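You operate a simulated robot arm through the tools that you are given. There is no shell and no other tool. Be economical: measure what you need, move in short steps, check, and stop when the job is done.

You are at the controls of a simulated two-armed robot. One attempt, no reset.

## Task
On the centre of the middle table, fold the blue cloth in half, so that it is half as wide.

The check looks at the end state, three seconds after you hand in, the way a careful person would. Anything else that was tipped, shoved, dropped, spilled or broken makes it a failure. Flat cloth is picked up by pressing the open fingertips on it (5 to 10 N) and closing them slowly along it; thin cloth reads only 2 to 8 mm in the jaws.

## Robot
Two 7-joint arms with two-finger parallel grippers on one trunk, on a base that drives. Base frame: it is fixed to the floor where the robot stands at the start and does not move with it; the origin is under the middle of the robot, x ahead of it, y to its left, z up. Units: cm, rad, N and s.
The left shoulder is at the start at [7, 13.4, 110.1], the right one opposite. Places, roughly: centre of the middle table [50, 10, 80]. Payload 1.57 kg a hand.
The TCP of each hand is the grasp point between the finger pads, 3 cm short of the fingertips. In the tool frame z runs along the fingers and y along their closing line. The gripper opens to 8 cm. The fingers are 1.7 cm wide and 1.2 cm thick; the gripper's body (4 by 8.2 cm) begins 8 cm behind the TCP.
Orientation is told as [roll, pitch, yaw] about the base's x, y, z axes, in that order, counted from this pose: with the fingers straight down and closing along the base's y, the tool's x points along the base's -x, its y along +y and its z along -z.

## Interface
- The arms move only by the tool move_arm. It takes "left_increments", "right_increments" or both (then of equal length, played together; a hand with none holds still); each is a list of rows, each a list of 7 numbers: the shift along the base's x, y, z in mm, then the turn, a rotation vector about the base's x, y, z in rad, then the opening, from 0 (shut) to 1 (fully open). In form: [[x, y, z, ax, ay, az, claw], ...]. A call has 1 to 10 rows; each row is the pose to reach, as a shift and turn from the pose commanded when the call began. A row lasts 0.2 s, in which the tool goes at most 5 cm and 0.15 rad; a call with a longer step from one row to the next is refused whole, and so is a gripper value outside its range. Where a pose cannot be reached the arm comes as near as it can. A force on the tool above 40 N (or 10 N above the force at the start of the call, whichever is more), or a blocked arm, ends the call early, and 0.2 s more pass. Each finger travels about 15.3 cm/s and halts on what it meets, pressing with about 38 N; the grip force reading is that of the motor and also rises with nothing between the fingers. The clock runs only during rows and for 0.2 s after the last one: add rows that repeat a pose to give the fingers time. The reply holds the time, the measured pose of the TCP, the force on the tool along the base axes, the opening and the grip force, in the units named above and with some noise.
- Cameras (640 x 400 px; columns grow to the right, rows downward): "scene" is now at [12.58, 2.01, 132.71]; the picture's right is [0.14, -0.99, 0.00], its down [-0.66, -0.09, -0.74] and it looks along [0.74, 0.10, -0.67] (base axes); focal length 272 px, centre (320, 200). "left" rides on the left gripper at [7.2, 0.7, -12.2] in its tool frame; the picture's right is [-0.09, 1.00, 0.00], its down [-0.84, -0.08, -0.54] and it looks along [-0.54, -0.05, 0.84] (tool axes); focal length 238 px, centre (320, 200). "right" rides on the right gripper at [7.2, -0.7, -12.2] in its tool frame; the picture's right is [0.09, 1.00, 0.00], its down [-0.84, 0.08, -0.54] and it looks along [-0.54, 0.05, 0.84] (tool axes); focal length 238 px, centre (320, 200). There is no depth. A picture from a camera that has moved, and an enlarged one, comes with that camera's place and axes in the base frame and with its lens. The place of the scene camera against the robot may be out by one fixed shift of up to 1.8 cm in any direction.
- camera(camera): a new picture of that camera. No time passes.
- move_column(by): slides the trunk up (or, below 0, down) by that many cm; the arms and the scene camera ride with it, the base frame stays. It gives what a move gives, with no picture.
- drive_base(legs): drives the robot by 1 to 6 legs, each [ahead, left, turn to the left] in cm, cm and rad, along the robot's own axes; the way and the turn of a leg run together, so that a leg with both is an arc; at most 150 cm and 3.142 rad a leg. The arms and the cameras ride along, it lands a little off, and it stops where it bumps. It gives what a move gives.
- aim_head(pan, tilt): turns the head with the scene camera to pan (to the left, within 1.501 rad either way) and tilt (down, from -0.506 to 1.204), counted from straight ahead of the robot. It gives what a move gives.
- close_up(camera, box): a new picture of the part [left, top, right, bottom] of that camera's present view, enlarged. No time passes.
- job_done(): hands the job in; it is judged then, once.

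Go step by step. Nothing tells you exact positions but the pictures and the camera data: compare them with the known pose of the tool, close in by small moves and look again before you grip or let go. The budget is 120 turns and 92 pictures, counting those below and the enlarged ones. Unless the task says otherwise, let go and move clear before handing in, and close with one line.

The tools are called after "Call:" by a JSON object that holds its "fn" and its "kwargs". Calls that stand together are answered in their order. move_arm: Moves the arms, as the interface text tells. Its arguments: {"type":"object","properties":{"left_increments":{"type":"array"},"right_increments":{"type":"array"}},"required":[]} The other tools are called the same way: move_column (by) slides the trunk up or down; drive_base (legs) drives the base; aim_head (pan, tilt) turns the head that bears the scene camera; camera (camera) takes a picture; close_up (camera, box) takes an enlarged picture of a part of a camera's view; job_done () hands the job in.

At the start:

```text
time_s: 0.0
left_position: [46.97, 23.0, 104.78]
left_tcp_rot: [-0.001, 0.0, 0.0]
left_wrist_force: [0.4, 0.0, 0.8]
left_gripper_width: 8.0
left_grasp_force: 0.0
right_position: [47.53, -21.13, 104.8]
right_tcp_rot: [0.002, 0.0, 0.0]
right_wrist_force: [0.0, 0.5, -0.2]
right_gripper_width: 7.98
right_grasp_force: 0.0
trunk travel left (down, up): [-67.5, 26.5]
robot x, y, heading: [0.06, -0.25, -0.002]
head pan, tilt: [0.141, 0.733]
```

scene: 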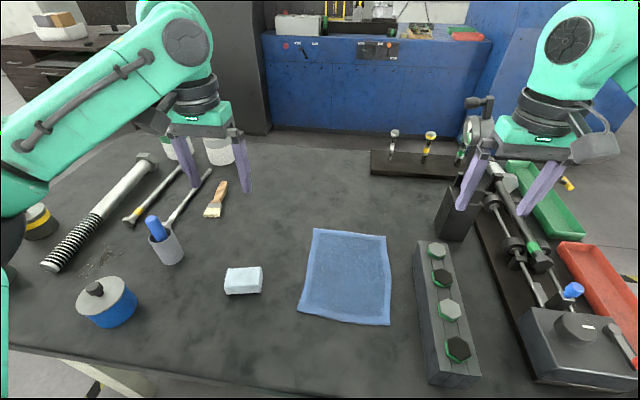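
right: 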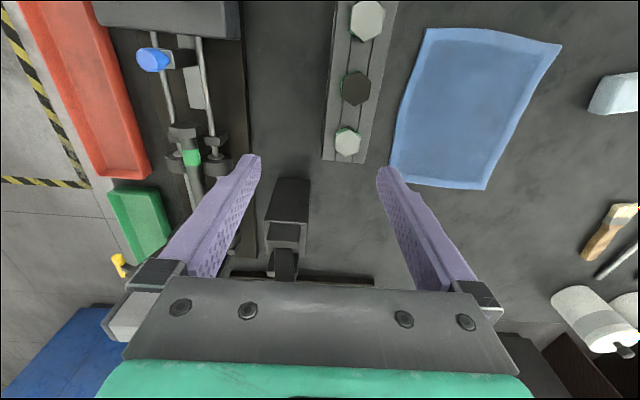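
left: 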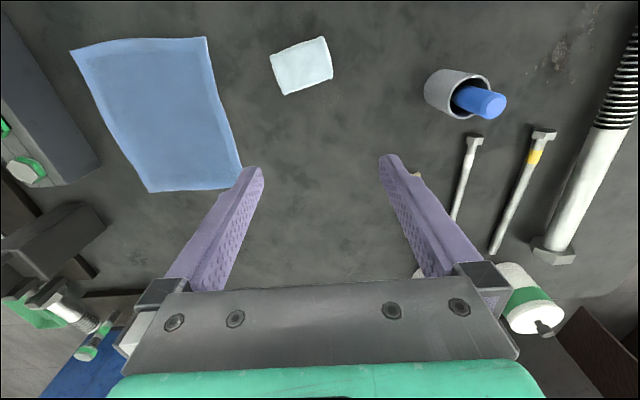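

I see the blue cloth lying at about x 39–64, y −9 to +10, roughly 25 × 20 cm. The plan is to carry its right edge over to the left edge. First I'll look down at the robot's front to see how much room there is to drive forward.

Call:
{"fn": "aim_head", "kwargs": {"pan": 0, "tilt": 1.2}}

Call:
{"fn": "camera", "kwargs": {"camera": "scene"}}

```text
time_s: 0.9
left_position: [46.76, 22.95, 104.73]
left_tcp_rot: [0.0, 0.0, 0.0]
left_wrist_force: [-0.7, 0.3, -0.3]
left_gripper_width: 8.01
left_grasp_force: 0.1
right_position: [47.47, -21.05, 104.74]
right_tcp_rot: [-0.001, -0.001, 0.001]
right_wrist_force: [-0.3, -0.7, 0.0]
right_gripper_width: 7.97
right_grasp_force: 0.1
trunk travel left (down, up): [-67.5, 26.5]
robot x, y, heading: [0.16, 0.23, 0.001]
head pan, tilt: [0.0, 1.201]
```

```text
88 pictures are left
camera scene: at [9.9, 0.84, 129.39], right [0.0, -1.0, 0.0], down [-0.93, 0.0, -0.36], along [0.36, 0.0, -0.93], focal length 272 px, centre (320, 200)
```

scene: 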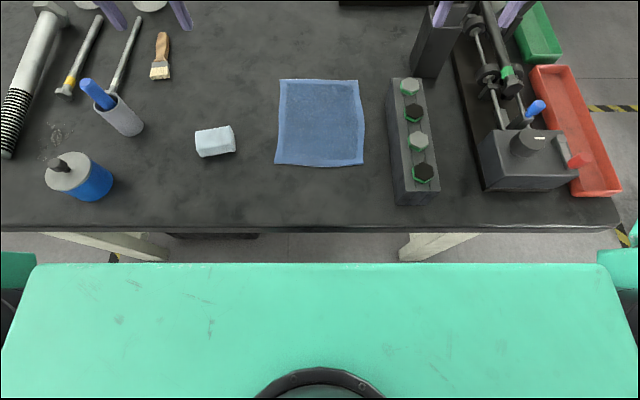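

The cloth corners are about (64.5, 11), (64, −9), (40, −9) and (40, 11), and there is a gap in front of the table. I'll drive a little ahead and to the right so both hands can reach the right edge.

Call:
{"fn": "drive_base", "kwargs": {"legs": [[4, -4, 0]]}}

Call:
{"fn": "drive_base", "kwargs": {"legs": [[3, 0, 0]]}}

Call:
{"fn": "camera", "kwargs": {"camera": "scene"}}

```text
time_s: 1.9
left_position: [50.64, 19.28, 104.89]
left_tcp_rot: [-0.002, -0.004, 0.001]
left_wrist_force: [0.1, 0.1, -0.6]
left_gripper_width: 8.02
left_grasp_force: 0.2
right_position: [51.28, -24.65, 104.88]
right_tcp_rot: [-0.002, -0.001, 0.0]
right_wrist_force: [1.1, -1.9, 0.3]
right_gripper_width: 8.0
right_grasp_force: 0.1
trunk travel left (down, up): [-67.5, 26.5]
robot x, y, heading: [4.27, -4.09, -0.001]
head pan, tilt: [0.0, 1.201]
```

```text
time_s: 2.7
left_position: [53.39, 19.02, 105.04]
left_tcp_rot: [-0.001, -0.003, 0.003]
left_wrist_force: [0.9, -0.6, 0.3]
left_gripper_width: 8.0
left_grasp_force: 0.0
right_position: [54.1, -24.89, 104.91]
right_tcp_rot: [0.002, -0.002, 0.003]
right_wrist_force: [-0.1, -0.1, -0.7]
right_gripper_width: 8.02
right_grasp_force: 0.1
trunk travel left (down, up): [-67.5, 26.5]
robot x, y, heading: [6.5, -3.85, -0.002]
head pan, tilt: [0.0, 1.201]
```

```text
87 pictures are left
camera scene: at [16.39, -3.05, 129.43], right [0.0, -1.0, 0.0], down [-0.93, 0.0, -0.37], along [0.37, 0.0, -0.93], focal length 272 px, centre (320, 200)
```

scene: 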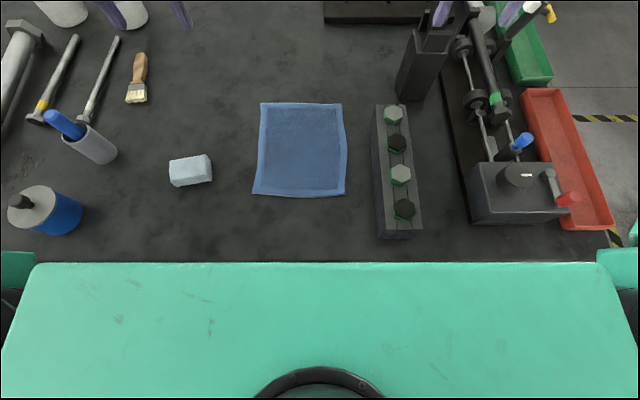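

The drive went fine and the cloth's right edge runs at about y = −9. I'll bring the hands above the right-edge corners, left hand far and right hand near, with the fingers about 3 cm open.

Call:
{"fn": "move_arm", "kwargs": {"left_increments": [[13, -36, 0, 0, 0, 0, 0.375], [26, -72, 0, 0, 0, 0, 0.375], [39, -108, 0, 0, 0, 0, 0.375], [52, -144, 0, 0, 0, 0, 0.375], [65, -180, 0, 0, 0, 0, 0.375], [78, -216, 0, 0, 0, 0, 0.375], [91, -253, 0, 0, 0, 0, 0.375], [91, -253, -40, 0, 0, 0, 0.375], [91, -253, -80, 0, 0, 0, 0.375], [91, -253, -120, 0, 0, 0, 0.375]], "right_increments": [[-30, 10, 0, 0, 0, 0, 0.375], [-60, 30, 0, 0, 0, 0, 0.375], [-90, 60, 0, 0, 0, 0, 0.375], [-126, 90, 0, 0, 0, 0, 0.375], [-126, 130, 0, 0, 0, 0, 0.375], [-126, 160, 0, 0, 0, 0, 0.375], [-126, 186, 0, 0, 0, 0, 0.375], [-126, 186, -40, 0, 0, 0, 0.375], [-126, 186, -80, 0, 0, 0, 0.375], [-126, 186, -120, 0, 0, 0, 0.375]]}}

Call:
{"fn": "camera", "kwargs": {"camera": "scene"}}

Call:
{"fn": "camera", "kwargs": {"camera": "left"}}

Call:
{"fn": "camera", "kwargs": {"camera": "right"}}

```text
time_s: 4.9
left_position: [62.98, -6.15, 92.94]
left_tcp_rot: [-0.003, 0.0, 0.0]
left_wrist_force: [-1.1, 0.4, -0.2]
left_gripper_width: 3.0
left_grasp_force: 0.0
left hand out of reach, approached as far as the arm can: row 7, 9
right_position: [41.74, -5.83, 92.48]
right_tcp_rot: [-0.003, 0.004, 0.005]
right_wrist_force: [-0.4, 0.5, -0.6]
right_gripper_width: 2.98
right_grasp_force: 0.0
trunk travel left (down, up): [-67.5, 26.5]
robot x, y, heading: [7.05, -3.99, -0.002]
head pan, tilt: [0.0, 1.201]
```

```text
86 pictures are left
camera scene: at [16.94, -2.72, 129.38], right [0.0, -1.0, 0.0], down [-0.93, 0.0, -0.36], along [0.36, 0.0, -0.93], focal length 272 px, centre (320, 200)
```

scene: 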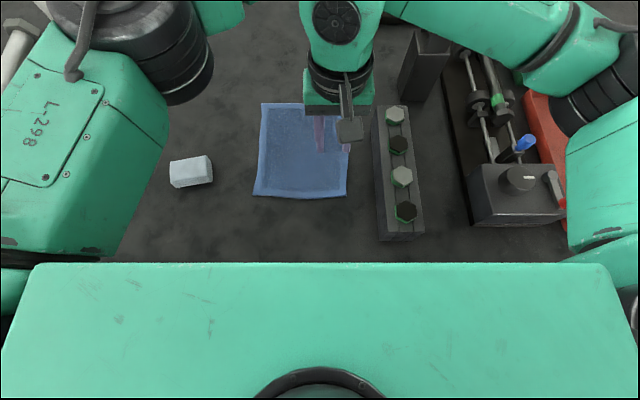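

```text
85 pictures are left
camera left: at [55.64, -5.43, 105.12], right [0.09, 1.0, 0.0], down [0.84, -0.08, 0.54], along [0.54, -0.05, -0.84], focal length 238 px, centre (320, 200)
```

left: 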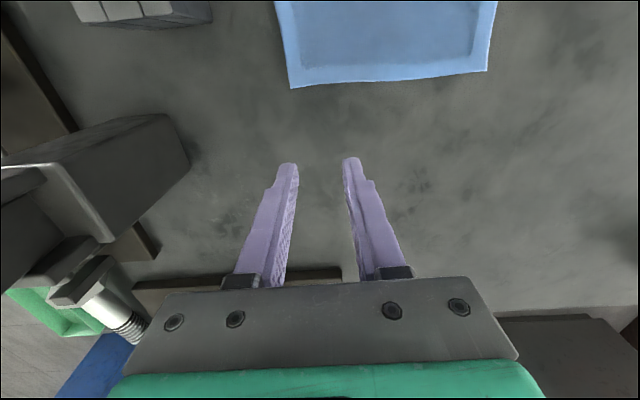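

```text
84 pictures are left
camera right: at [34.6, -6.5, 104.71], right [-0.1, 1.0, 0.0], down [0.84, 0.08, 0.54], along [0.54, 0.05, -0.84], focal length 238 px, centre (320, 200)
```

right: 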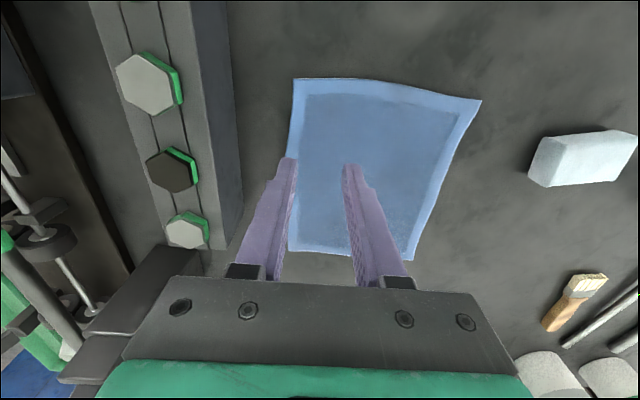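

The three cameras agree only if the cloth lies near z ≈ 79, which puts its corners at about (59.5, −9), (37.4, −9), (59, 10.6) and (37.5, 10.2). I'll shift the hands in x and lower them to just above the cloth.

Call:
{"fn": "move_arm", "kwargs": {"left_increments": [[-25, -1, -10, 0, 0, 0, 0.375], [-50, -2, -25, 0, 0, 0, 0.375], [-52, -2, -50, 0, 0, 0, 0.375], [-52, -2, -70, 0, 0, 0, 0.375]], "right_increments": [[-12, -2, -10, 0, 0, 0, 0.375], [-25, -4, -25, 0, 0, 0, 0.375], [-25, -4, -50, 0, 0, 0, 0.375], [-25, -4, -70, 0, 0, 0, 0.375]]}}

Call:
{"fn": "camera", "kwargs": {"camera": "left"}}

Call:
{"fn": "camera", "kwargs": {"camera": "right"}}

```text
time_s: 5.9
left_position: [57.58, -6.38, 85.95]
left_tcp_rot: [-0.002, 0.0, 0.003]
left_wrist_force: [0.5, 0.0, 0.6]
left_gripper_width: 3.03
left_grasp_force: 0.1
right_position: [39.4, -6.49, 85.74]
right_tcp_rot: [0.001, -0.001, 0.002]
right_wrist_force: [0.2, 0.4, 0.9]
right_gripper_width: 3.01
right_grasp_force: 0.1
trunk travel left (down, up): [-67.5, 26.5]
robot x, y, heading: [6.72, -4.02, -0.001]
head pan, tilt: [0.0, 1.201]
```

```text
83 pictures are left
camera left: at [50.38, -5.58, 98.04], right [0.09, 1.0, 0.0], down [0.84, -0.08, 0.54], along [0.54, -0.05, -0.84], focal length 238 px, centre (320, 200)
```

left: 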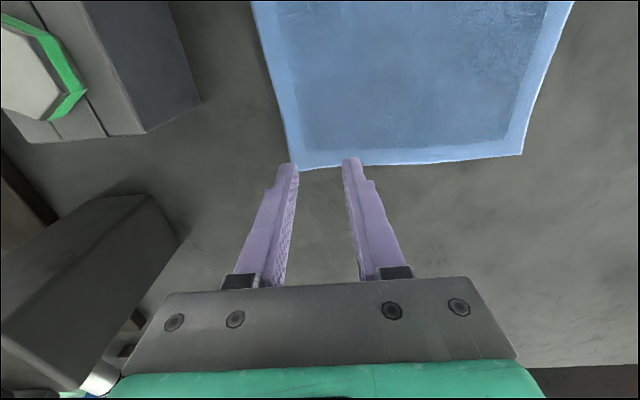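

```text
82 pictures are left
camera right: at [32.2, -7.24, 97.89], right [-0.09, 1.0, 0.0], down [0.84, 0.08, 0.54], along [0.54, 0.05, -0.84], focal length 238 px, centre (320, 200)
```

right: 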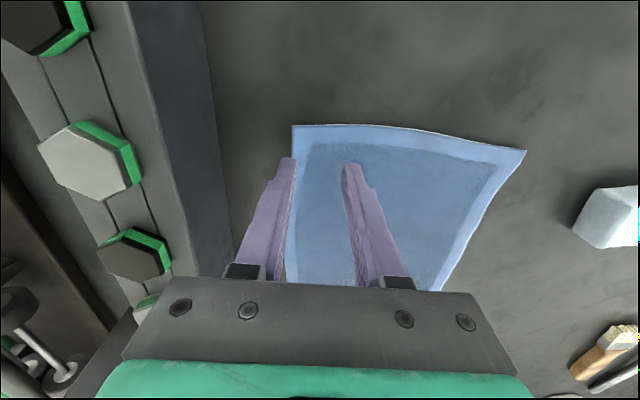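

The fingertips are about 1.8 cm inside the corners, with the outer fingers at the edge. I'll shift 4 mm inward and descend gently towards contact.

Call:
{"fn": "move_arm", "kwargs": {"left_increments": [[0, 4, -10, 0, 0, 0, 0.375], [0, 4, -20, 0, 0, 0, 0.375], [0, 4, -26, 0, 0, 0, 0.375]], "right_increments": [[0, 4, -10, 0, 0, 0, 0.375], [0, 4, -20, 0, 0, 0, 0.375], [0, 4, -26, 0, 0, 0, 0.375]]}}

Call:
{"fn": "camera", "kwargs": {"camera": "left"}}

Call:
{"fn": "camera", "kwargs": {"camera": "right"}}

```text
time_s: 6.7
left_position: [57.66, -5.94, 83.39]
left_tcp_rot: [-0.002, -0.004, 0.001]
left_wrist_force: [0.1, 0.0, 4.1]
left_gripper_width: 3.01
left_grasp_force: 0.1
right_position: [39.31, -6.36, 83.35]
right_tcp_rot: [-0.002, -0.004, 0.001]
right_wrist_force: [2.3, -0.4, 5.4]
right_gripper_width: 2.98
right_grasp_force: 0.1
trunk travel left (down, up): [-67.5, 26.5]
robot x, y, heading: [6.97, -3.7, -0.001]
head pan, tilt: [0.0, 1.201]
```

```text
81 pictures are left
camera left: at [50.41, -5.18, 95.48], right [0.09, 1.0, 0.0], down [0.84, -0.08, 0.54], along [0.54, -0.05, -0.84], focal length 238 px, centre (320, 200)
```

left: 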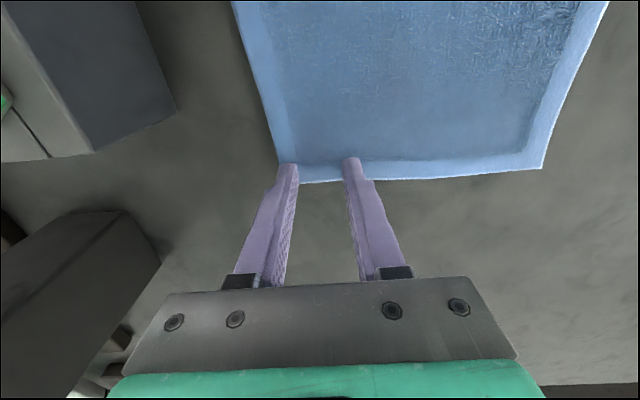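

```text
80 pictures are left
camera right: at [32.03, -7.02, 95.44], right [-0.09, 1.0, 0.0], down [0.83, 0.08, 0.55], along [0.54, 0.05, -0.84], focal length 238 px, centre (320, 200)
```

right: 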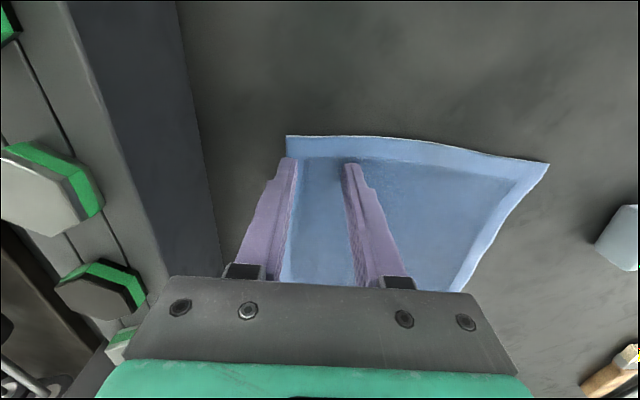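

Both hands are touching at 4–5 N. I'll press about 1 mm more and close slowly.

Call:
{"fn": "move_arm", "kwargs": {"left_increments": [[0, 0, -1.5, 0, 0, 0, 0.375], [0, 0, -1.5, 0, 0, 0, 0.33], [0, 0, -1.5, 0, 0, 0, 0.28], [0, 0, -1.5, 0, 0, 0, 0.23], [0, 0, -1.5, 0, 0, 0, 0.18], [0, 0, -1.5, 0, 0, 0, 0.13], [0, 0, -1.5, 0, 0, 0, 0.08], [0, 0, -1.5, 0, 0, 0, 0.03], [0, 0, -1.5, 0, 0, 0, 0], [0, 0, -1.5, 0, 0, 0, 0]], "right_increments": [[0, 0, -1, 0, 0, 0, 0.375], [0, 0, -1, 0, 0, 0, 0.33], [0, 0, -1, 0, 0, 0, 0.28], [0, 0, -1, 0, 0, 0, 0.23], [0, 0, -1, 0, 0, 0, 0.18], [0, 0, -1, 0, 0, 0, 0.13], [0, 0, -1, 0, 0, 0, 0.08], [0, 0, -1, 0, 0, 0, 0.03], [0, 0, -1, 0, 0, 0, 0], [0, 0, -1, 0, 0, 0, 0]]}}

Call:
{"fn": "camera", "kwargs": {"camera": "left"}}

Call:
{"fn": "camera", "kwargs": {"camera": "right"}}

```text
time_s: 8.9
left_position: [57.49, -5.69, 83.39]
left_tcp_rot: [-0.001, -0.004, 0.003]
left_wrist_force: [0.1, 0.6, 21.4]
left_gripper_width: 0.39
left_grasp_force: 24.7
right_position: [39.03, -6.31, 83.23]
right_tcp_rot: [0.001, -0.004, 0.002]
right_wrist_force: [3.0, 0.3, 17.7]
right_gripper_width: 0.43
right_grasp_force: 25.8
trunk travel left (down, up): [-67.5, 26.5]
robot x, y, heading: [6.77, -3.87, 0.002]
head pan, tilt: [0.0, 1.201]
```

```text
79 pictures are left
camera left: at [50.11, -5.11, 95.37], right [0.09, 1.0, 0.0], down [0.83, -0.08, 0.55], along [0.54, -0.05, -0.84], focal length 238 px, centre (320, 200)
```

left: 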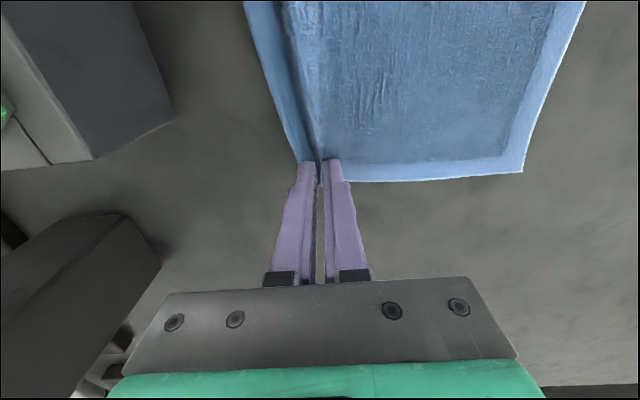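

```text
78 pictures are left
camera right: at [31.78, -6.93, 95.38], right [-0.09, 1.0, 0.0], down [0.83, 0.08, 0.55], along [0.54, 0.05, -0.84], focal length 238 px, centre (320, 200)
```

right: 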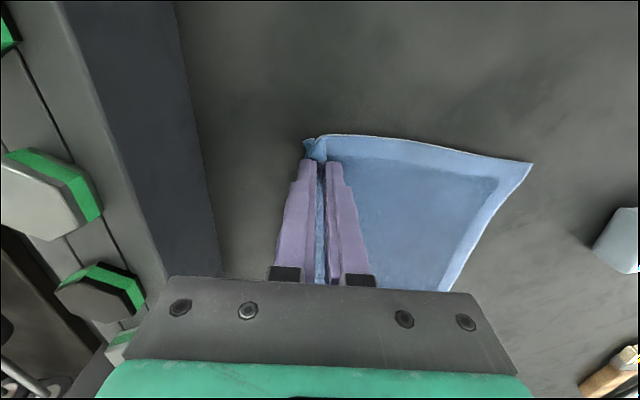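

Both hands have pinched the cloth, with about 4 mm in the jaws. Now I'll lift the edge and carry it halfway through an arc.

Call:
{"fn": "move_arm", "kwargs": {"left_increments": [[0, 0, 10, 0, 0, 0, 0], [0, 2, 20, 0, 0, 0, 0], [0, 6, 32, 0, 0, 0, 0], [0, 12, 44, 0, 0, 0, 0], [0, 22, 54, 0, 0, 0, 0], [0, 35, 62, 0, 0, 0, 0], [0, 50, 65, 0, 0, 0, 0], [0, 60, 65, 0, 0, 0, 0]], "right_increments": [[0, 0, 10, 0, 0, 0, 0], [0, 2, 20, 0, 0, 0, 0], [0, 6, 32, 0, 0, 0, 0], [0, 12, 44, 0, 0, 0, 0], [0, 23, 54, 0, 0, 0, 0], [0, 37, 62, 0, 0, 0, 0], [0, 53, 65, 0, 0, 0, 0], [0, 65, 65, 0, 0, 0, 0]]}}

Call:
{"fn": "camera", "kwargs": {"camera": "scene"}}

Call:
{"fn": "camera", "kwargs": {"camera": "left"}}

Call:
{"fn": "camera", "kwargs": {"camera": "right"}}

```text
time_s: 10.7
left_position: [57.69, 0.14, 89.39]
left_tcp_rot: [0.0, 0.002, 0.006]
left_wrist_force: [-0.9, -0.3, -0.2]
left_gripper_width: 0.4
left_grasp_force: 24.9
right_position: [39.3, 0.27, 89.67]
right_tcp_rot: [-0.001, 0.001, 0.001]
right_wrist_force: [0.9, -0.4, -0.1]
right_gripper_width: 0.39
right_grasp_force: 25.1
trunk travel left (down, up): [-67.5, 26.5]
robot x, y, heading: [6.72, -3.74, 0.003]
head pan, tilt: [0.0, 1.201]
```

```text
77 pictures are left
camera scene: at [16.8, -2.92, 129.39], right [0.0, -1.0, 0.0], down [-0.93, 0.0, -0.36], along [0.36, 0.0, -0.93], focal length 272 px, centre (320, 200)
```

scene: 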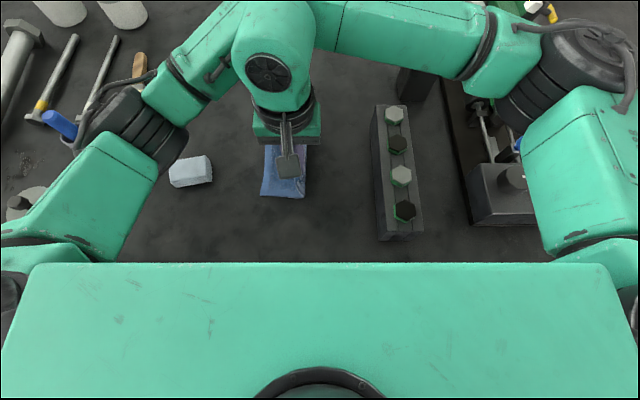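

```text
76 pictures are left
camera left: at [50.51, 0.84, 101.52], right [0.08, 1.0, 0.0], down [0.84, -0.07, 0.54], along [0.54, -0.05, -0.84], focal length 238 px, centre (320, 200)
```

left: 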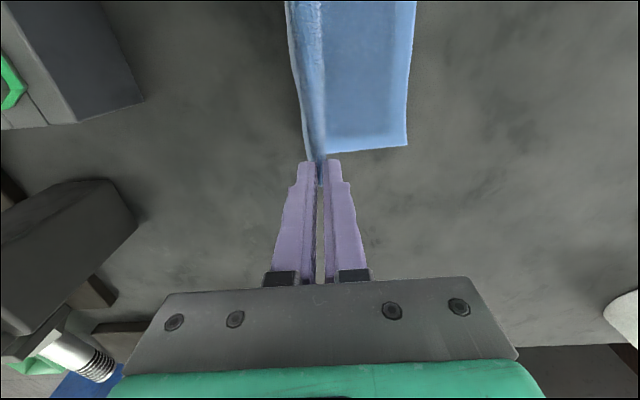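

```text
75 pictures are left
camera right: at [32.05, -0.46, 101.82], right [-0.09, 1.0, 0.0], down [0.84, 0.08, 0.54], along [0.54, 0.05, -0.84], focal length 238 px, centre (320, 200)
```

right: 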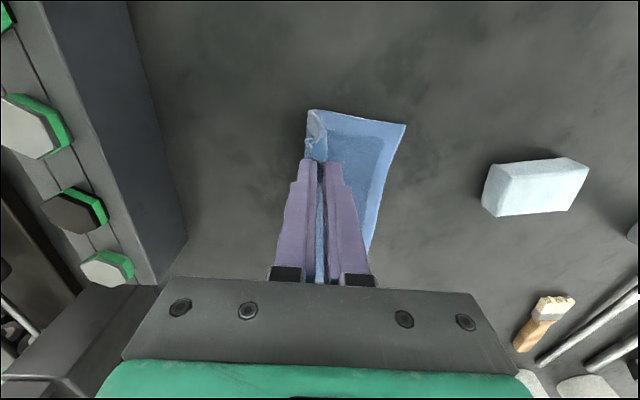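

The fold is rising cleanly, and the bottom layer's left edge is now at about y = 8. I'll carry the pinched edge on to y ≈ 5.5 and lower it close to the surface, then check.

Call:
{"fn": "move_arm", "kwargs": {"left_increments": [[0, 12, -4, 0, 0, 0, 0], [0, 24, -12, 0, 0, 0, 0], [0, 36, -22, 0, 0, 0, 0], [0, 46, -34, 0, 0, 0, 0], [0, 53, -46, 0, 0, 0, 0], [0, 53, -46, 0, 0, 0, 0]], "right_increments": [[0, 12, -4, 0, 0, 0, 0], [0, 24, -12, 0, 0, 0, 0], [0, 36, -22, 0, 0, 0, 0], [0, 46, -34, 0, 0, 0, 0], [0, 53, -46, 0, 0, 0, 0], [0, 53, -46, 0, 0, 0, 0]]}}

Call:
{"fn": "camera", "kwargs": {"camera": "left"}}

Call:
{"fn": "camera", "kwargs": {"camera": "right"}}

```text
time_s: 12.1
left_position: [57.68, 6.55, 84.49]
left_tcp_rot: [0.011, 0.01, 0.029]
left_wrist_force: [-0.6, -0.2, 0.9]
left_gripper_width: 0.4
left_grasp_force: 24.5
right_position: [39.41, 5.41, 85.21]
right_tcp_rot: [0.005, -0.004, 0.003]
right_wrist_force: [0.8, -0.2, 0.4]
right_gripper_width: 0.39
right_grasp_force: 24.9
trunk travel left (down, up): [-67.5, 26.5]
robot x, y, heading: [7.09, -3.8, 0.001]
head pan, tilt: [0.0, 1.201]
```

```text
74 pictures are left
camera left: at [50.55, 6.96, 96.82], right [0.06, 1.0, 0.01], down [0.84, -0.06, 0.53], along [0.53, -0.03, -0.85], focal length 238 px, centre (320, 200)
```

left: 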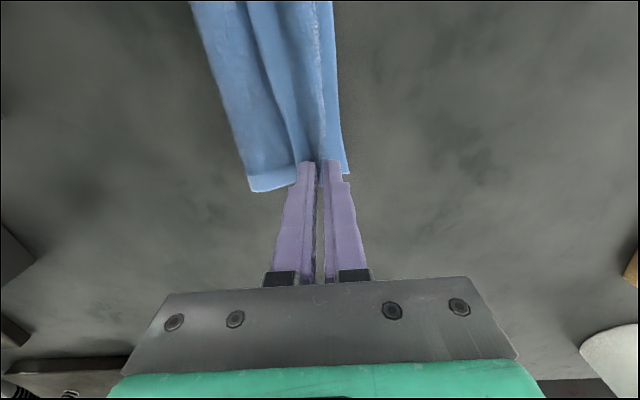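

```text
73 pictures are left
camera right: at [32.24, 4.66, 97.36], right [-0.1, 1.0, 0.01], down [0.83, 0.08, 0.55], along [0.54, 0.06, -0.84], focal length 238 px, centre (320, 200)
```

right: 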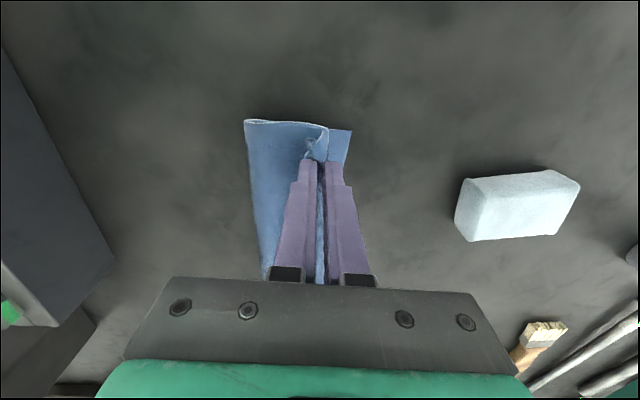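

The top layer now lies over the bottom one, and I need to see how the edge flap sits before letting go.

Call:
{"fn": "close_up", "kwargs": {"camera": "right", "box": [220, 90, 380, 190]}}

Call:
{"fn": "close_up", "kwargs": {"camera": "left", "box": [180, 100, 380, 225]}}

```text
4.00 times, centred on (300, 140) of right
camera zoom: at [32.24, 4.66, 97.36], right [-0.1, 1.0, 0.01], down [0.83, 0.08, 0.55], along [0.54, 0.06, -0.84], focal length 953 px, centre (400, 440)
```

zoom: 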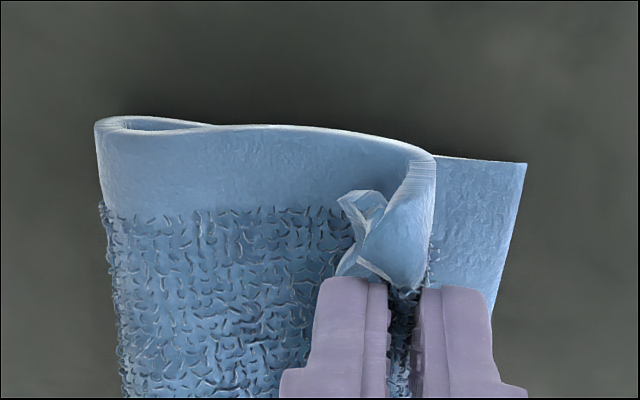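

```text
3.20 times, centred on (280, 162) of left
camera zoom: at [50.55, 6.96, 96.82], right [0.06, 1.0, 0.01], down [0.84, -0.06, 0.53], along [0.53, -0.03, -0.85], focal length 763 px, centre (448, 320)
```

zoom: 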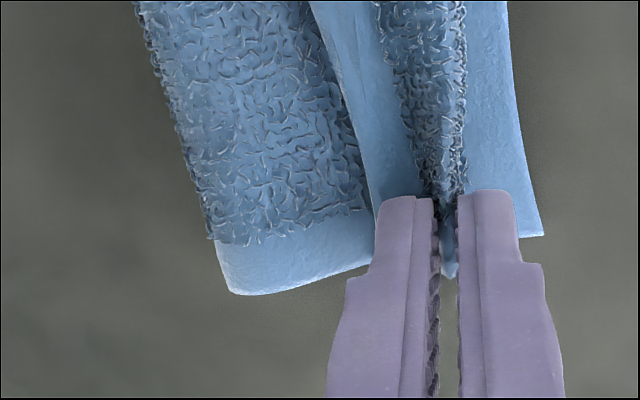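

The edge flap is doubled back on top, as the pinch makes it do, and the fold line is about 2 cm too far left. I'll move both hands back right, lower them until they just touch, and open.

Call:
{"fn": "move_arm", "kwargs": {"left_increments": [[0, -8, 0, 0, 0, 0, 0], [0, -16, -2, 0, 0, 0, 0], [0, -20, -4, 0, 0, 0, 0], [0, -20, -4, 0, 0, 0, 0]], "right_increments": [[0, -8, -2, 0, 0, 0, 0], [0, -14, -6, 0, 0, 0, 0], [0, -17, -10, 0, 0, 0, 0], [0, -17, -10, 0, 0, 0, 0]]}}

Call:
{"fn": "camera", "kwargs": {"camera": "left"}}

Call:
{"fn": "camera", "kwargs": {"camera": "right"}}

```text
time_s: 13.1
left_position: [57.8, 4.68, 83.89]
left_tcp_rot: [0.014, 0.012, 0.031]
left_wrist_force: [-0.6, 0.1, 3.5]
left_gripper_width: 0.38
left_grasp_force: 24.5
right_position: [39.47, 3.74, 84.57]
right_tcp_rot: [0.012, -0.008, -0.002]
right_wrist_force: [0.5, 0.1, 0.1]
right_gripper_width: 0.4
right_grasp_force: 24.8
trunk travel left (down, up): [-67.5, 26.5]
robot x, y, heading: [7.09, -3.76, 0.002]
head pan, tilt: [0.0, 1.201]
```

```text
70 pictures are left
camera left: at [50.64, 5.1, 96.17], right [0.06, 1.0, 0.01], down [0.85, -0.06, 0.53], along [0.53, -0.02, -0.85], focal length 238 px, centre (320, 200)
```

left: 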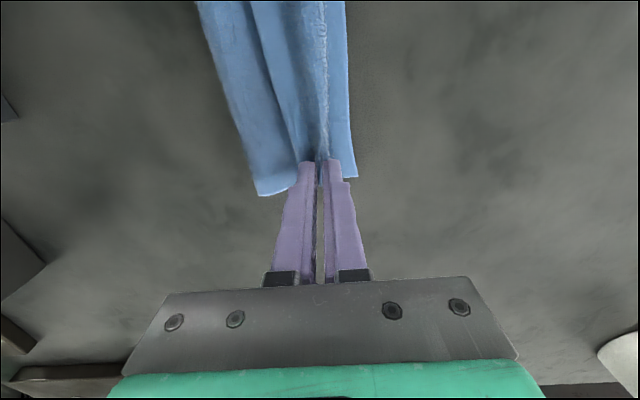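

```text
69 pictures are left
camera right: at [32.33, 3.03, 96.66], right [-0.09, 1.0, 0.01], down [0.83, 0.07, 0.55], along [0.55, 0.06, -0.84], focal length 238 px, centre (320, 200)
```

right: 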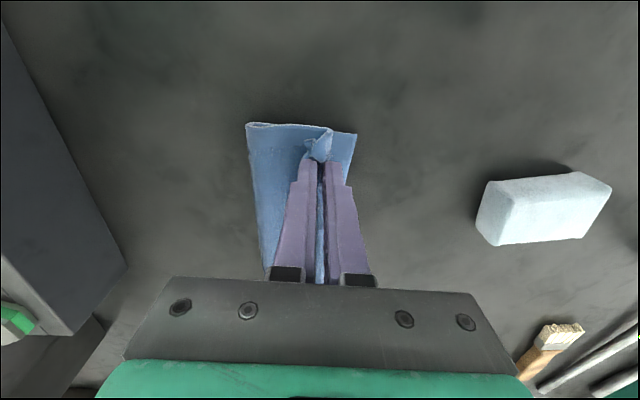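

The cloth slid along with the hands and is still folded neatly apart from the doubled-back edge strip. I'll open slowly, rise, and see how the strip relaxes.

Call:
{"fn": "move_arm", "kwargs": {"left_increments": [[0, 0, 0, 0, 0, 0, 0.06], [0, 0, 0, 0, 0, 0, 0.12], [0, 0, 0, 0, 0, 0, 0.2], [0, 0, 0, 0, 0, 0, 0.3], [0, 0, 10, 0, 0, 0, 0.3], [0, 0, 25, 0, 0, 0, 0.3], [0, 0, 50, 0, 0, 0, 0.3], [0, 0, 80, 0, 0, 0, 0.3]], "right_increments": [[0, 0, 0, 0, 0, 0, 0.06], [0, 0, 0, 0, 0, 0, 0.12], [0, 0, 0, 0, 0, 0, 0.2], [0, 0, 0, 0, 0, 0, 0.3], [0, 0, 10, 0, 0, 0, 0.3], [0, 0, 25, 0, 0, 0, 0.3], [0, 0, 50, 0, 0, 0, 0.3], [0, 0, 80, 0, 0, 0, 0.3]]}}

Call:
{"fn": "camera", "kwargs": {"camera": "left"}}

Call:
{"fn": "camera", "kwargs": {"camera": "right"}}

```text
time_s: 14.9
left_position: [57.67, 3.14, 92.07]
left_tcp_rot: [0.002, 0.008, 0.003]
left_wrist_force: [0.6, -0.4, 0.3]
left_gripper_width: 2.39
left_grasp_force: 0.1
right_position: [38.92, 3.86, 92.15]
right_tcp_rot: [0.005, -0.003, 0.01]
right_wrist_force: [0.0, 0.8, 0.1]
right_gripper_width: 2.4
right_grasp_force: 0.1
trunk travel left (down, up): [-67.5, 26.5]
robot x, y, heading: [7.06, -3.45, -0.003]
head pan, tilt: [0.0, 1.201]
```

```text
68 pictures are left
camera left: at [50.42, 3.88, 104.28], right [0.09, 1.0, 0.0], down [0.84, -0.08, 0.54], along [0.53, -0.05, -0.84], focal length 238 px, centre (320, 200)
```

left: 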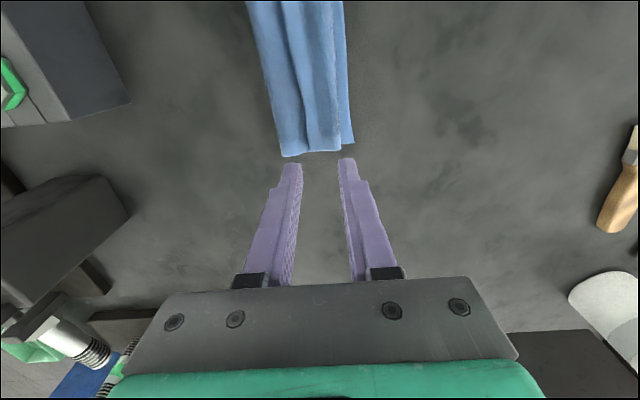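

```text
67 pictures are left
camera right: at [31.72, 3.06, 104.3], right [-0.1, 0.99, 0.01], down [0.83, 0.08, 0.55], along [0.54, 0.06, -0.84], focal length 238 px, centre (320, 200)
```

right: 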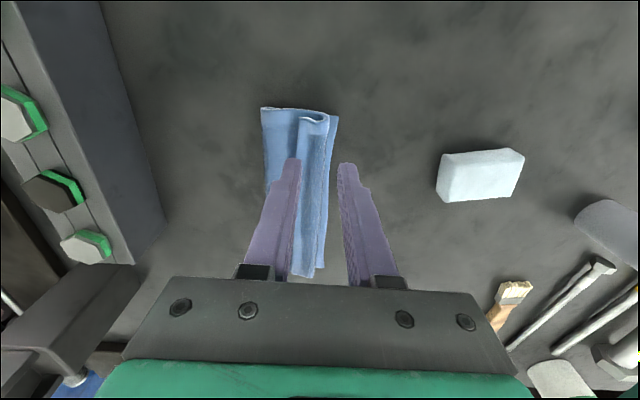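

The cloth is released; I'll zoom in on the strip from both wrist cameras.

Call:
{"fn": "close_up", "kwargs": {"camera": "right", "box": [220, 80, 380, 180]}}

Call:
{"fn": "close_up", "kwargs": {"camera": "left", "box": [200, 60, 400, 185]}}

```text
4.00 times, centred on (300, 130) of right
camera zoom: at [31.72, 3.06, 104.3], right [-0.1, 0.99, 0.01], down [0.83, 0.08, 0.55], along [0.54, 0.06, -0.84], focal length 953 px, centre (400, 480)
```

zoom: 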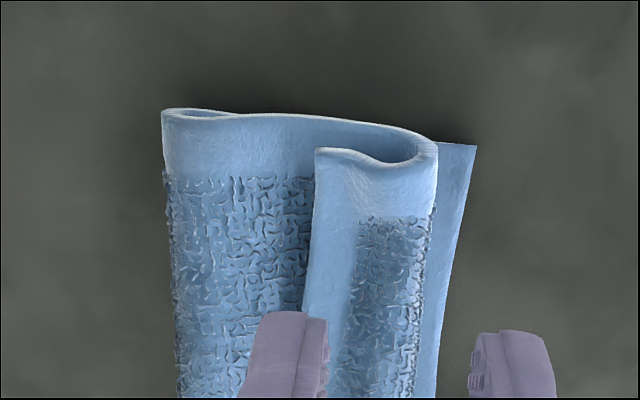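

```text
3.20 times, centred on (300, 122) of left
camera zoom: at [50.42, 3.88, 104.28], right [0.09, 1.0, 0.0], down [0.84, -0.08, 0.54], along [0.53, -0.05, -0.84], focal length 763 px, centre (384, 448)
```

zoom: 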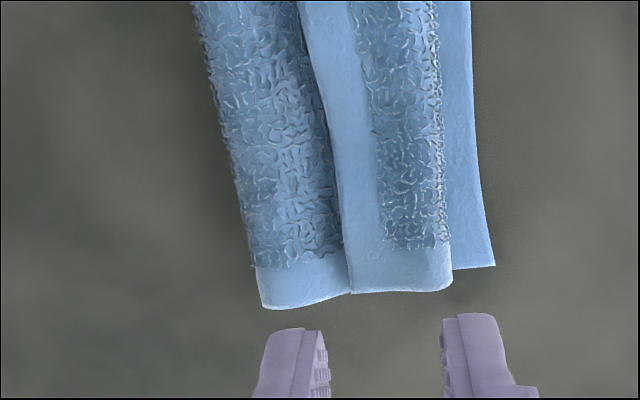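

The edge strip (about 3 cm) lies flat and doubled back on top, so it must be flipped over to the left. I'll turn the left hand 90° so its two open fingertips can push that strip's edge, and pull the right hand out of the way.

Call:
{"fn": "move_arm", "kwargs": {"left_increments": [[0, 0, 0, 0, 0, 0.15, 0.4], [0, 0, 0, 0, 0, 0.3, 0.5], [0, 0, 0, 0, 0, 0.45, 0.6], [-5, -5, 0, 0, 0, 0.6, 0.7], [-10, -10, 0, 0, 0, 0.75, 0.8], [-15, -15, 0, 0, 0, 0.9, 0.85], [-20, -20, 0, 0, 0, 1.05, 0.85], [-25, -25, 0, 0, 0, 1.2, 0.85], [-30, -25, 0, 0, 0, 1.35, 0.85], [-32, -25, 0, 0, 0, 1.5, 0.85]], "right_increments": [[0, -30, 10, 0, 0, 0, 0.3], [0, -60, 20, 0, 0, 0, 0.3], [0, -90, 30, 0, 0, 0, 0.3], [0, -120, 40, 0, 0, 0, 0.3], [0, -150, 40, 0, 0, 0, 0.3], [0, -180, 40, 0, 0, 0, 0.3], [0, -180, 40, 0, 0, 0, 0.3], [0, -180, 40, 0, 0, 0, 0.3], [0, -180, 40, 0, 0, 0, 0.3], [0, -180, 40, 0, 0, 0, 0.3]]}}

Call:
{"fn": "camera", "kwargs": {"camera": "left"}}

Call:
{"fn": "camera", "kwargs": {"camera": "scene"}}

```text
time_s: 17.1
left_position: [54.35, 0.92, 92.54]
left_tcp_rot: [-0.002, 0.0, 1.503]
left_wrist_force: [0.2, -0.7, -0.7]
left_gripper_width: 6.8
left_grasp_force: 0.1
right_position: [39.46, -14.15, 95.91]
right_tcp_rot: [-0.001, 0.001, 0.002]
right_wrist_force: [0.4, -0.5, -0.5]
right_gripper_width: 2.39
right_grasp_force: 0.1
trunk travel left (down, up): [-67.5, 26.5]
robot x, y, heading: [6.89, -3.71, -0.004]
head pan, tilt: [0.0, 1.201]
```

```text
64 pictures are left
camera left: at [53.27, -6.18, 104.69], right [-0.99, 0.16, 0.0], down [0.13, 0.83, 0.54], along [0.09, 0.54, -0.84], focal length 238 px, centre (320, 200)
```

left: 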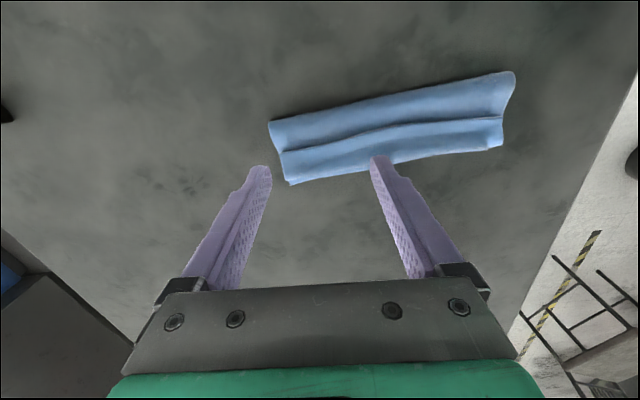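

```text
63 pictures are left
camera scene: at [16.81, -2.99, 129.39], right [0.0, -1.0, 0.0], down [-0.93, 0.0, -0.36], along [0.36, 0.0, -0.93], focal length 272 px, centre (320, 200)
```

scene: 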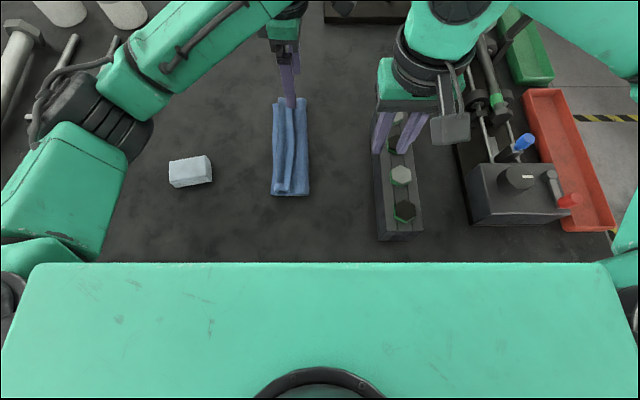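

The strip's edge runs at about y = 2 and is clearly visible. I'll lower the left fingertips just to its right, close above the top layer.

Call:
{"fn": "move_arm", "kwargs": {"left_increments": [[0, -5, -30, 0, 0, 0.07, 0.85], [0, -5, -60, 0, 0, 0.07, 0.85], [0, -5, -75, 0, 0, 0.07, 0.85], [0, -5, -80, 0, 0, 0.07, 0.85]]}}

Call:
{"fn": "camera", "kwargs": {"camera": "left"}}

```text
time_s: 18.1
left_position: [54.45, 0.25, 84.65]
left_tcp_rot: [-0.001, 0.0, 1.571]
left_wrist_force: [0.2, -0.1, 0.1]
left_gripper_width: 6.81
left_grasp_force: 0.1
right_position: [39.31, -14.24, 95.99]
right_tcp_rot: [0.0, -0.001, 0.001]
right_wrist_force: [0.6, 0.6, 0.3]
right_gripper_width: 2.42
right_grasp_force: 0.1
trunk travel left (down, up): [-67.5, 26.5]
robot x, y, heading: [7.23, -3.51, 0.001]
head pan, tilt: [0.0, 1.201]
```

```text
62 pictures are left
camera left: at [53.79, -6.87, 96.8], right [-1.0, 0.09, 0.0], down [0.08, 0.84, 0.54], along [0.05, 0.54, -0.84], focal length 238 px, centre (320, 200)
```

left: 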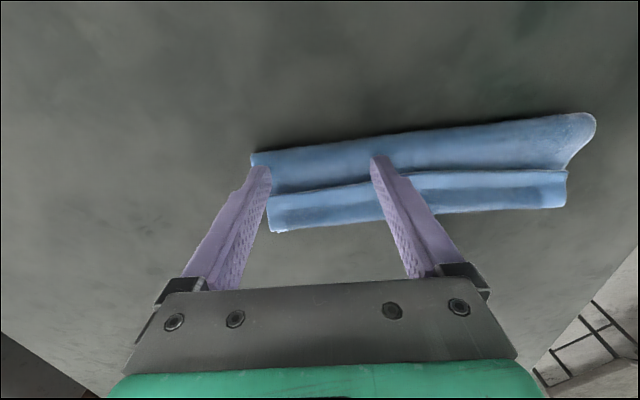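

Call:
{"fn": "close_up", "kwargs": {"camera": "left", "box": [220, 100, 460, 250]}}

```text
2.67 times, centred on (340, 175) of left
camera zoom: at [53.79, -6.87, 96.8], right [-1.0, 0.09, 0.0], down [0.08, 0.84, 0.54], along [0.05, 0.54, -0.84], focal length 636 px, centre (267, 267)
```

zoom: 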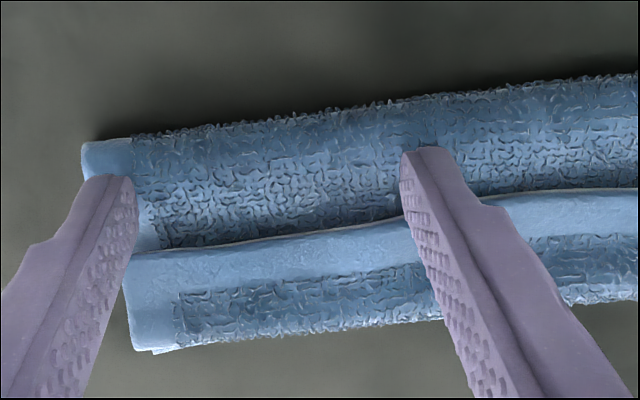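

The tips are about 1 cm right of the strip's edge and a few millimetres above the cloth. I'll lower them to a light touch.

Call:
{"fn": "move_arm", "kwargs": {"left_increments": [[-6, 0, -2, 0, 0, 0, 0.85], [-6, 0, -4, 0, 0, 0, 0.85], [-6, 0, -4, 0, 0, 0, 0.85]]}}

Call:
{"fn": "close_up", "kwargs": {"camera": "left", "box": [220, 100, 460, 250]}}

```text
time_s: 18.9
left_position: [53.74, 0.2, 84.19]
left_tcp_rot: [0.002, 0.001, 1.571]
left_wrist_force: [-0.4, -0.7, -0.1]
left_gripper_width: 6.79
left_grasp_force: 0.0
right_position: [39.39, -14.13, 96.03]
right_tcp_rot: [0.002, 0.0, 0.003]
right_wrist_force: [0.8, -0.4, -1.4]
right_gripper_width: 2.37
right_grasp_force: 0.0
trunk travel left (down, up): [-67.5, 26.5]
robot x, y, heading: [6.76, -4.02, -0.001]
head pan, tilt: [0.0, 1.201]
```

```text
2.67 times, centred on (340, 175) of left
camera zoom: at [53.18, -6.81, 96.34], right [-1.0, 0.09, 0.0], down [0.08, 0.84, 0.54], along [0.05, 0.54, -0.84], focal length 636 px, centre (267, 267)
```

zoom: 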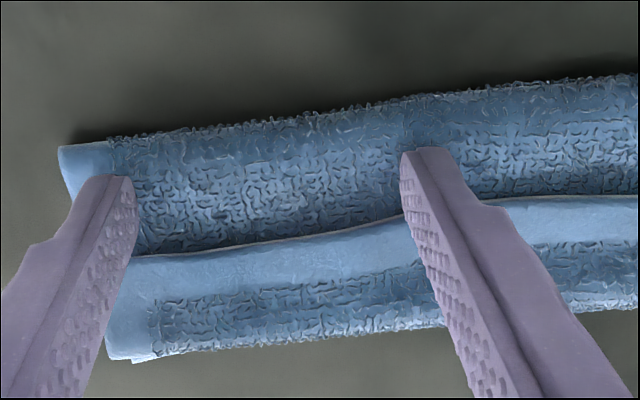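

No contact force yet. I'll go 4 mm lower and push 12 mm to the left.

Call:
{"fn": "move_arm", "kwargs": {"left_increments": [[0, 0, -4, 0, 0, 0, 0.85], [0, 4, -4, 0, 0, 0, 0.85], [0, 8, -4, 0, 0, 0, 0.85], [0, 12, -4, 0, 0, 0, 0.85], [0, 16, -4, 0, 0, 0, 0.85]]}}

Call:
{"fn": "close_up", "kwargs": {"camera": "left", "box": [220, 100, 460, 250]}}

```text
time_s: 20.1
left_position: [53.96, 1.94, 83.72]
left_tcp_rot: [-0.003, 0.0, 1.571]
left_wrist_force: [-0.3, -1.5, 4.3]
left_gripper_width: 6.76
left_grasp_force: 0.1
right_position: [39.29, -14.15, 96.09]
right_tcp_rot: [0.002, 0.0, 0.002]
right_wrist_force: [-1.0, -0.3, -0.1]
right_gripper_width: 2.39
right_grasp_force: 0.0
trunk travel left (down, up): [-67.5, 26.5]
robot x, y, heading: [6.79, -3.8, -0.003]
head pan, tilt: [0.0, 1.201]
```

```text
2.67 times, centred on (340, 175) of left
camera zoom: at [53.19, -5.23, 95.86], right [-1.0, 0.09, 0.0], down [0.08, 0.84, 0.54], along [0.05, 0.54, -0.84], focal length 636 px, centre (267, 267)
```

zoom: 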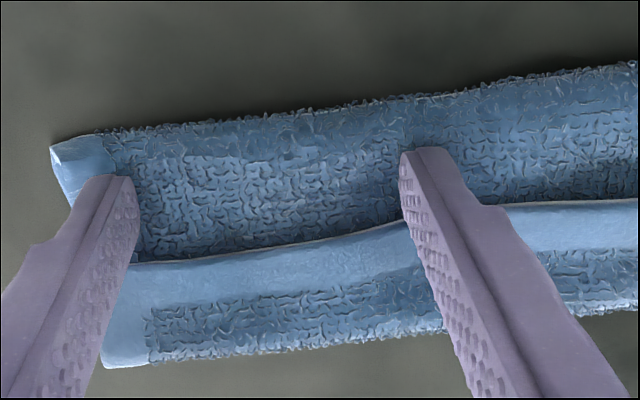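

The cloth slid along as a whole, because the finger's friction moves everything on the table. I'll use two hands: the right hand presses the near end down to hold it while the left pushes the strip's edge. First I'll bring the right hand in, fingers closed.

Call:
{"fn": "move_arm", "kwargs": {"left_increments": [[0, 0, 3, 0, 0, 0, 0.85], [0, 0, 6, 0, 0, 0, 0.85], [0, 0, 6, 0, 0, 0, 0.85], [0, 0, 6, 0, 0, 0, 0.85], [0, 0, 6, 0, 0, 0, 0.85], [0, 0, 6, 0, 0, 0, 0.85]], "right_increments": [[0, 25, 0, 0, 0, 0, 0.2], [0, 50, 0, 0, 0, 0, 0.1], [4, 80, 0, 0, 0, 0, 0], [8, 110, 0, 0, 0, 0, 0], [10, 135, 0, 0, 0, 0, 0], [10, 152, 0, 0, 0, 0, 0]]}}

Call:
{"fn": "camera", "kwargs": {"camera": "right"}}

```text
time_s: 21.4
left_position: [54.17, 2.49, 84.25]
left_tcp_rot: [0.006, -0.003, 1.584]
left_wrist_force: [0.0, -0.8, -0.5]
left_gripper_width: 6.82
left_grasp_force: 0.1
right_position: [40.17, -0.52, 96.19]
right_tcp_rot: [-0.008, 0.004, 0.0]
right_wrist_force: [-1.3, -0.4, 0.5]
right_gripper_width: 0.02
right_grasp_force: 21.7
trunk travel left (down, up): [-67.5, 26.5]
robot x, y, heading: [6.44, -4.24, -0.003]
head pan, tilt: [0.0, 1.201]
stopped in row 6 (right hand): the force on the tool passed its limit (the readings are from after the stop); the commanded pose is now the measured one
```

```text
58 pictures are left
camera right: at [33.07, -1.1, 108.39], right [-0.09, 1.0, -0.01], down [0.84, 0.08, 0.54], along [0.54, 0.04, -0.84], focal length 238 px, centre (320, 200)
```

right: 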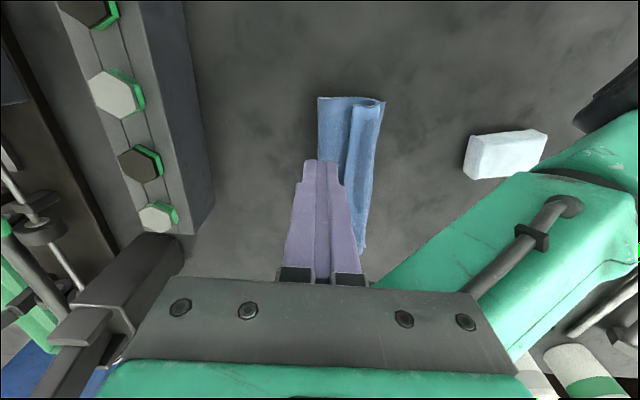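

The right wrist met the left forearm at its raised height; nothing moved on the table. I'll back the right hand off well away and work with one hand: pinch only the strip (the top layer) at its edge and flip it over to the left.

Call:
{"fn": "move_arm", "kwargs": {"left_increments": [[0, 0, 0, 0, 0, 0, 0.85], [0, 0, 0, 0, 0, 0, 0.85], [0, 0, 5, 0, 0, 0, 0.85], [0, 0, 15, 0, 0, 0, 0.85], [0, 0, 30, 0, 0, 0, 0.7], [0, 0, 60, 0, 0, 0, 0.5], [0, 0, 80, 0, 0, 0, 0.3]], "right_increments": [[0, -30, 5, 0, 0, 0, 0], [0, -60, 10, 0, 0, 0, 0], [0, -90, 15, 0, 0, 0, 0], [0, -120, 20, 0, 0, 0, 0], [0, -150, 30, 0, 0, 0, 0], [0, -180, 40, 0, 0, 0, 0], [-20, -210, 50, 0, 0, 0, 0]]}}

Call:
{"fn": "camera", "kwargs": {"camera": "left"}}

Call:
{"fn": "camera", "kwargs": {"camera": "scene"}}

```text
time_s: 23.0
left_position: [54.04, 2.29, 92.22]
left_tcp_rot: [0.002, -0.003, 1.582]
left_wrist_force: [0.5, -0.6, 0.0]
left_gripper_width: 2.4
left_grasp_force: 0.0
right_position: [38.05, -21.9, 100.81]
right_tcp_rot: [-0.007, 0.003, 0.0]
right_wrist_force: [-0.5, -0.6, 0.1]
right_gripper_width: 0.0
right_grasp_force: 21.7
trunk travel left (down, up): [-67.5, 26.5]
robot x, y, heading: [6.75, -3.83, -0.0]
head pan, tilt: [0.0, 1.201]
```

```text
57 pictures are left
camera left: at [53.47, -4.87, 104.4], right [-1.0, 0.08, 0.0], down [0.07, 0.84, 0.55], along [0.04, 0.54, -0.84], focal length 238 px, centre (320, 200)
```

left: 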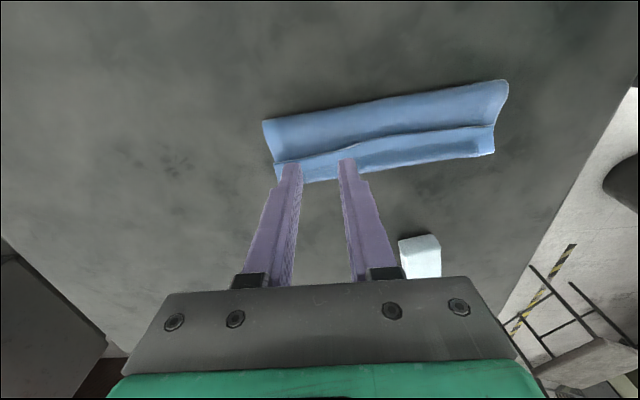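

```text
56 pictures are left
camera scene: at [16.59, -3.17, 129.41], right [0.0, -1.0, 0.0], down [-0.93, 0.0, -0.36], along [0.36, 0.0, -0.93], focal length 272 px, centre (320, 200)
```

scene: 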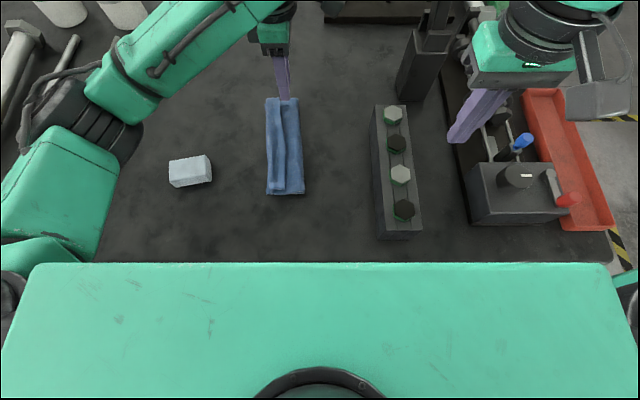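

Measured from this view, the strip spans about y = 4.0 (its free edge) to 7.5 at x = 54. I'll bring the left fingers, slightly open along x, over its free edge and go down.

Call:
{"fn": "move_arm", "kwargs": {"left_increments": [[0, 14, -20, 0, 0, 0, 0.22], [0, 28, -45, 0, 0, 0, 0.22], [0, 28, -70, 0, 0, 0, 0.22], [0, 28, -78, 0, 0, 0, 0.22], [0, 28, -81, 0, 0, 0, 0.22]]}}

Call:
{"fn": "close_up", "kwargs": {"camera": "left", "box": [220, 100, 460, 250]}}

```text
time_s: 24.2
left_position: [54.08, 5.16, 84.03]
left_tcp_rot: [0.004, -0.004, 1.582]
left_wrist_force: [2.2, 0.2, 2.9]
left_gripper_width: 1.74
left_grasp_force: 0.1
right_position: [38.12, -21.64, 100.87]
right_tcp_rot: [-0.008, 0.006, -0.001]
right_wrist_force: [1.1, 0.5, 0.5]
right_gripper_width: 0.02
right_grasp_force: 21.0
trunk travel left (down, up): [-67.5, 26.5]
robot x, y, heading: [7.05, -3.93, -0.001]
head pan, tilt: [0.0, 1.201]
```

```text
2.67 times, centred on (340, 175) of left
camera zoom: at [53.4, -2.01, 96.2], right [-1.0, 0.08, 0.0], down [0.07, 0.84, 0.54], along [0.04, 0.54, -0.84], focal length 636 px, centre (267, 267)
```

zoom: 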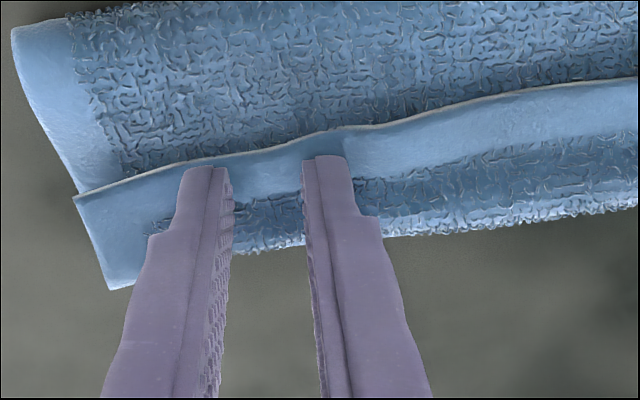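

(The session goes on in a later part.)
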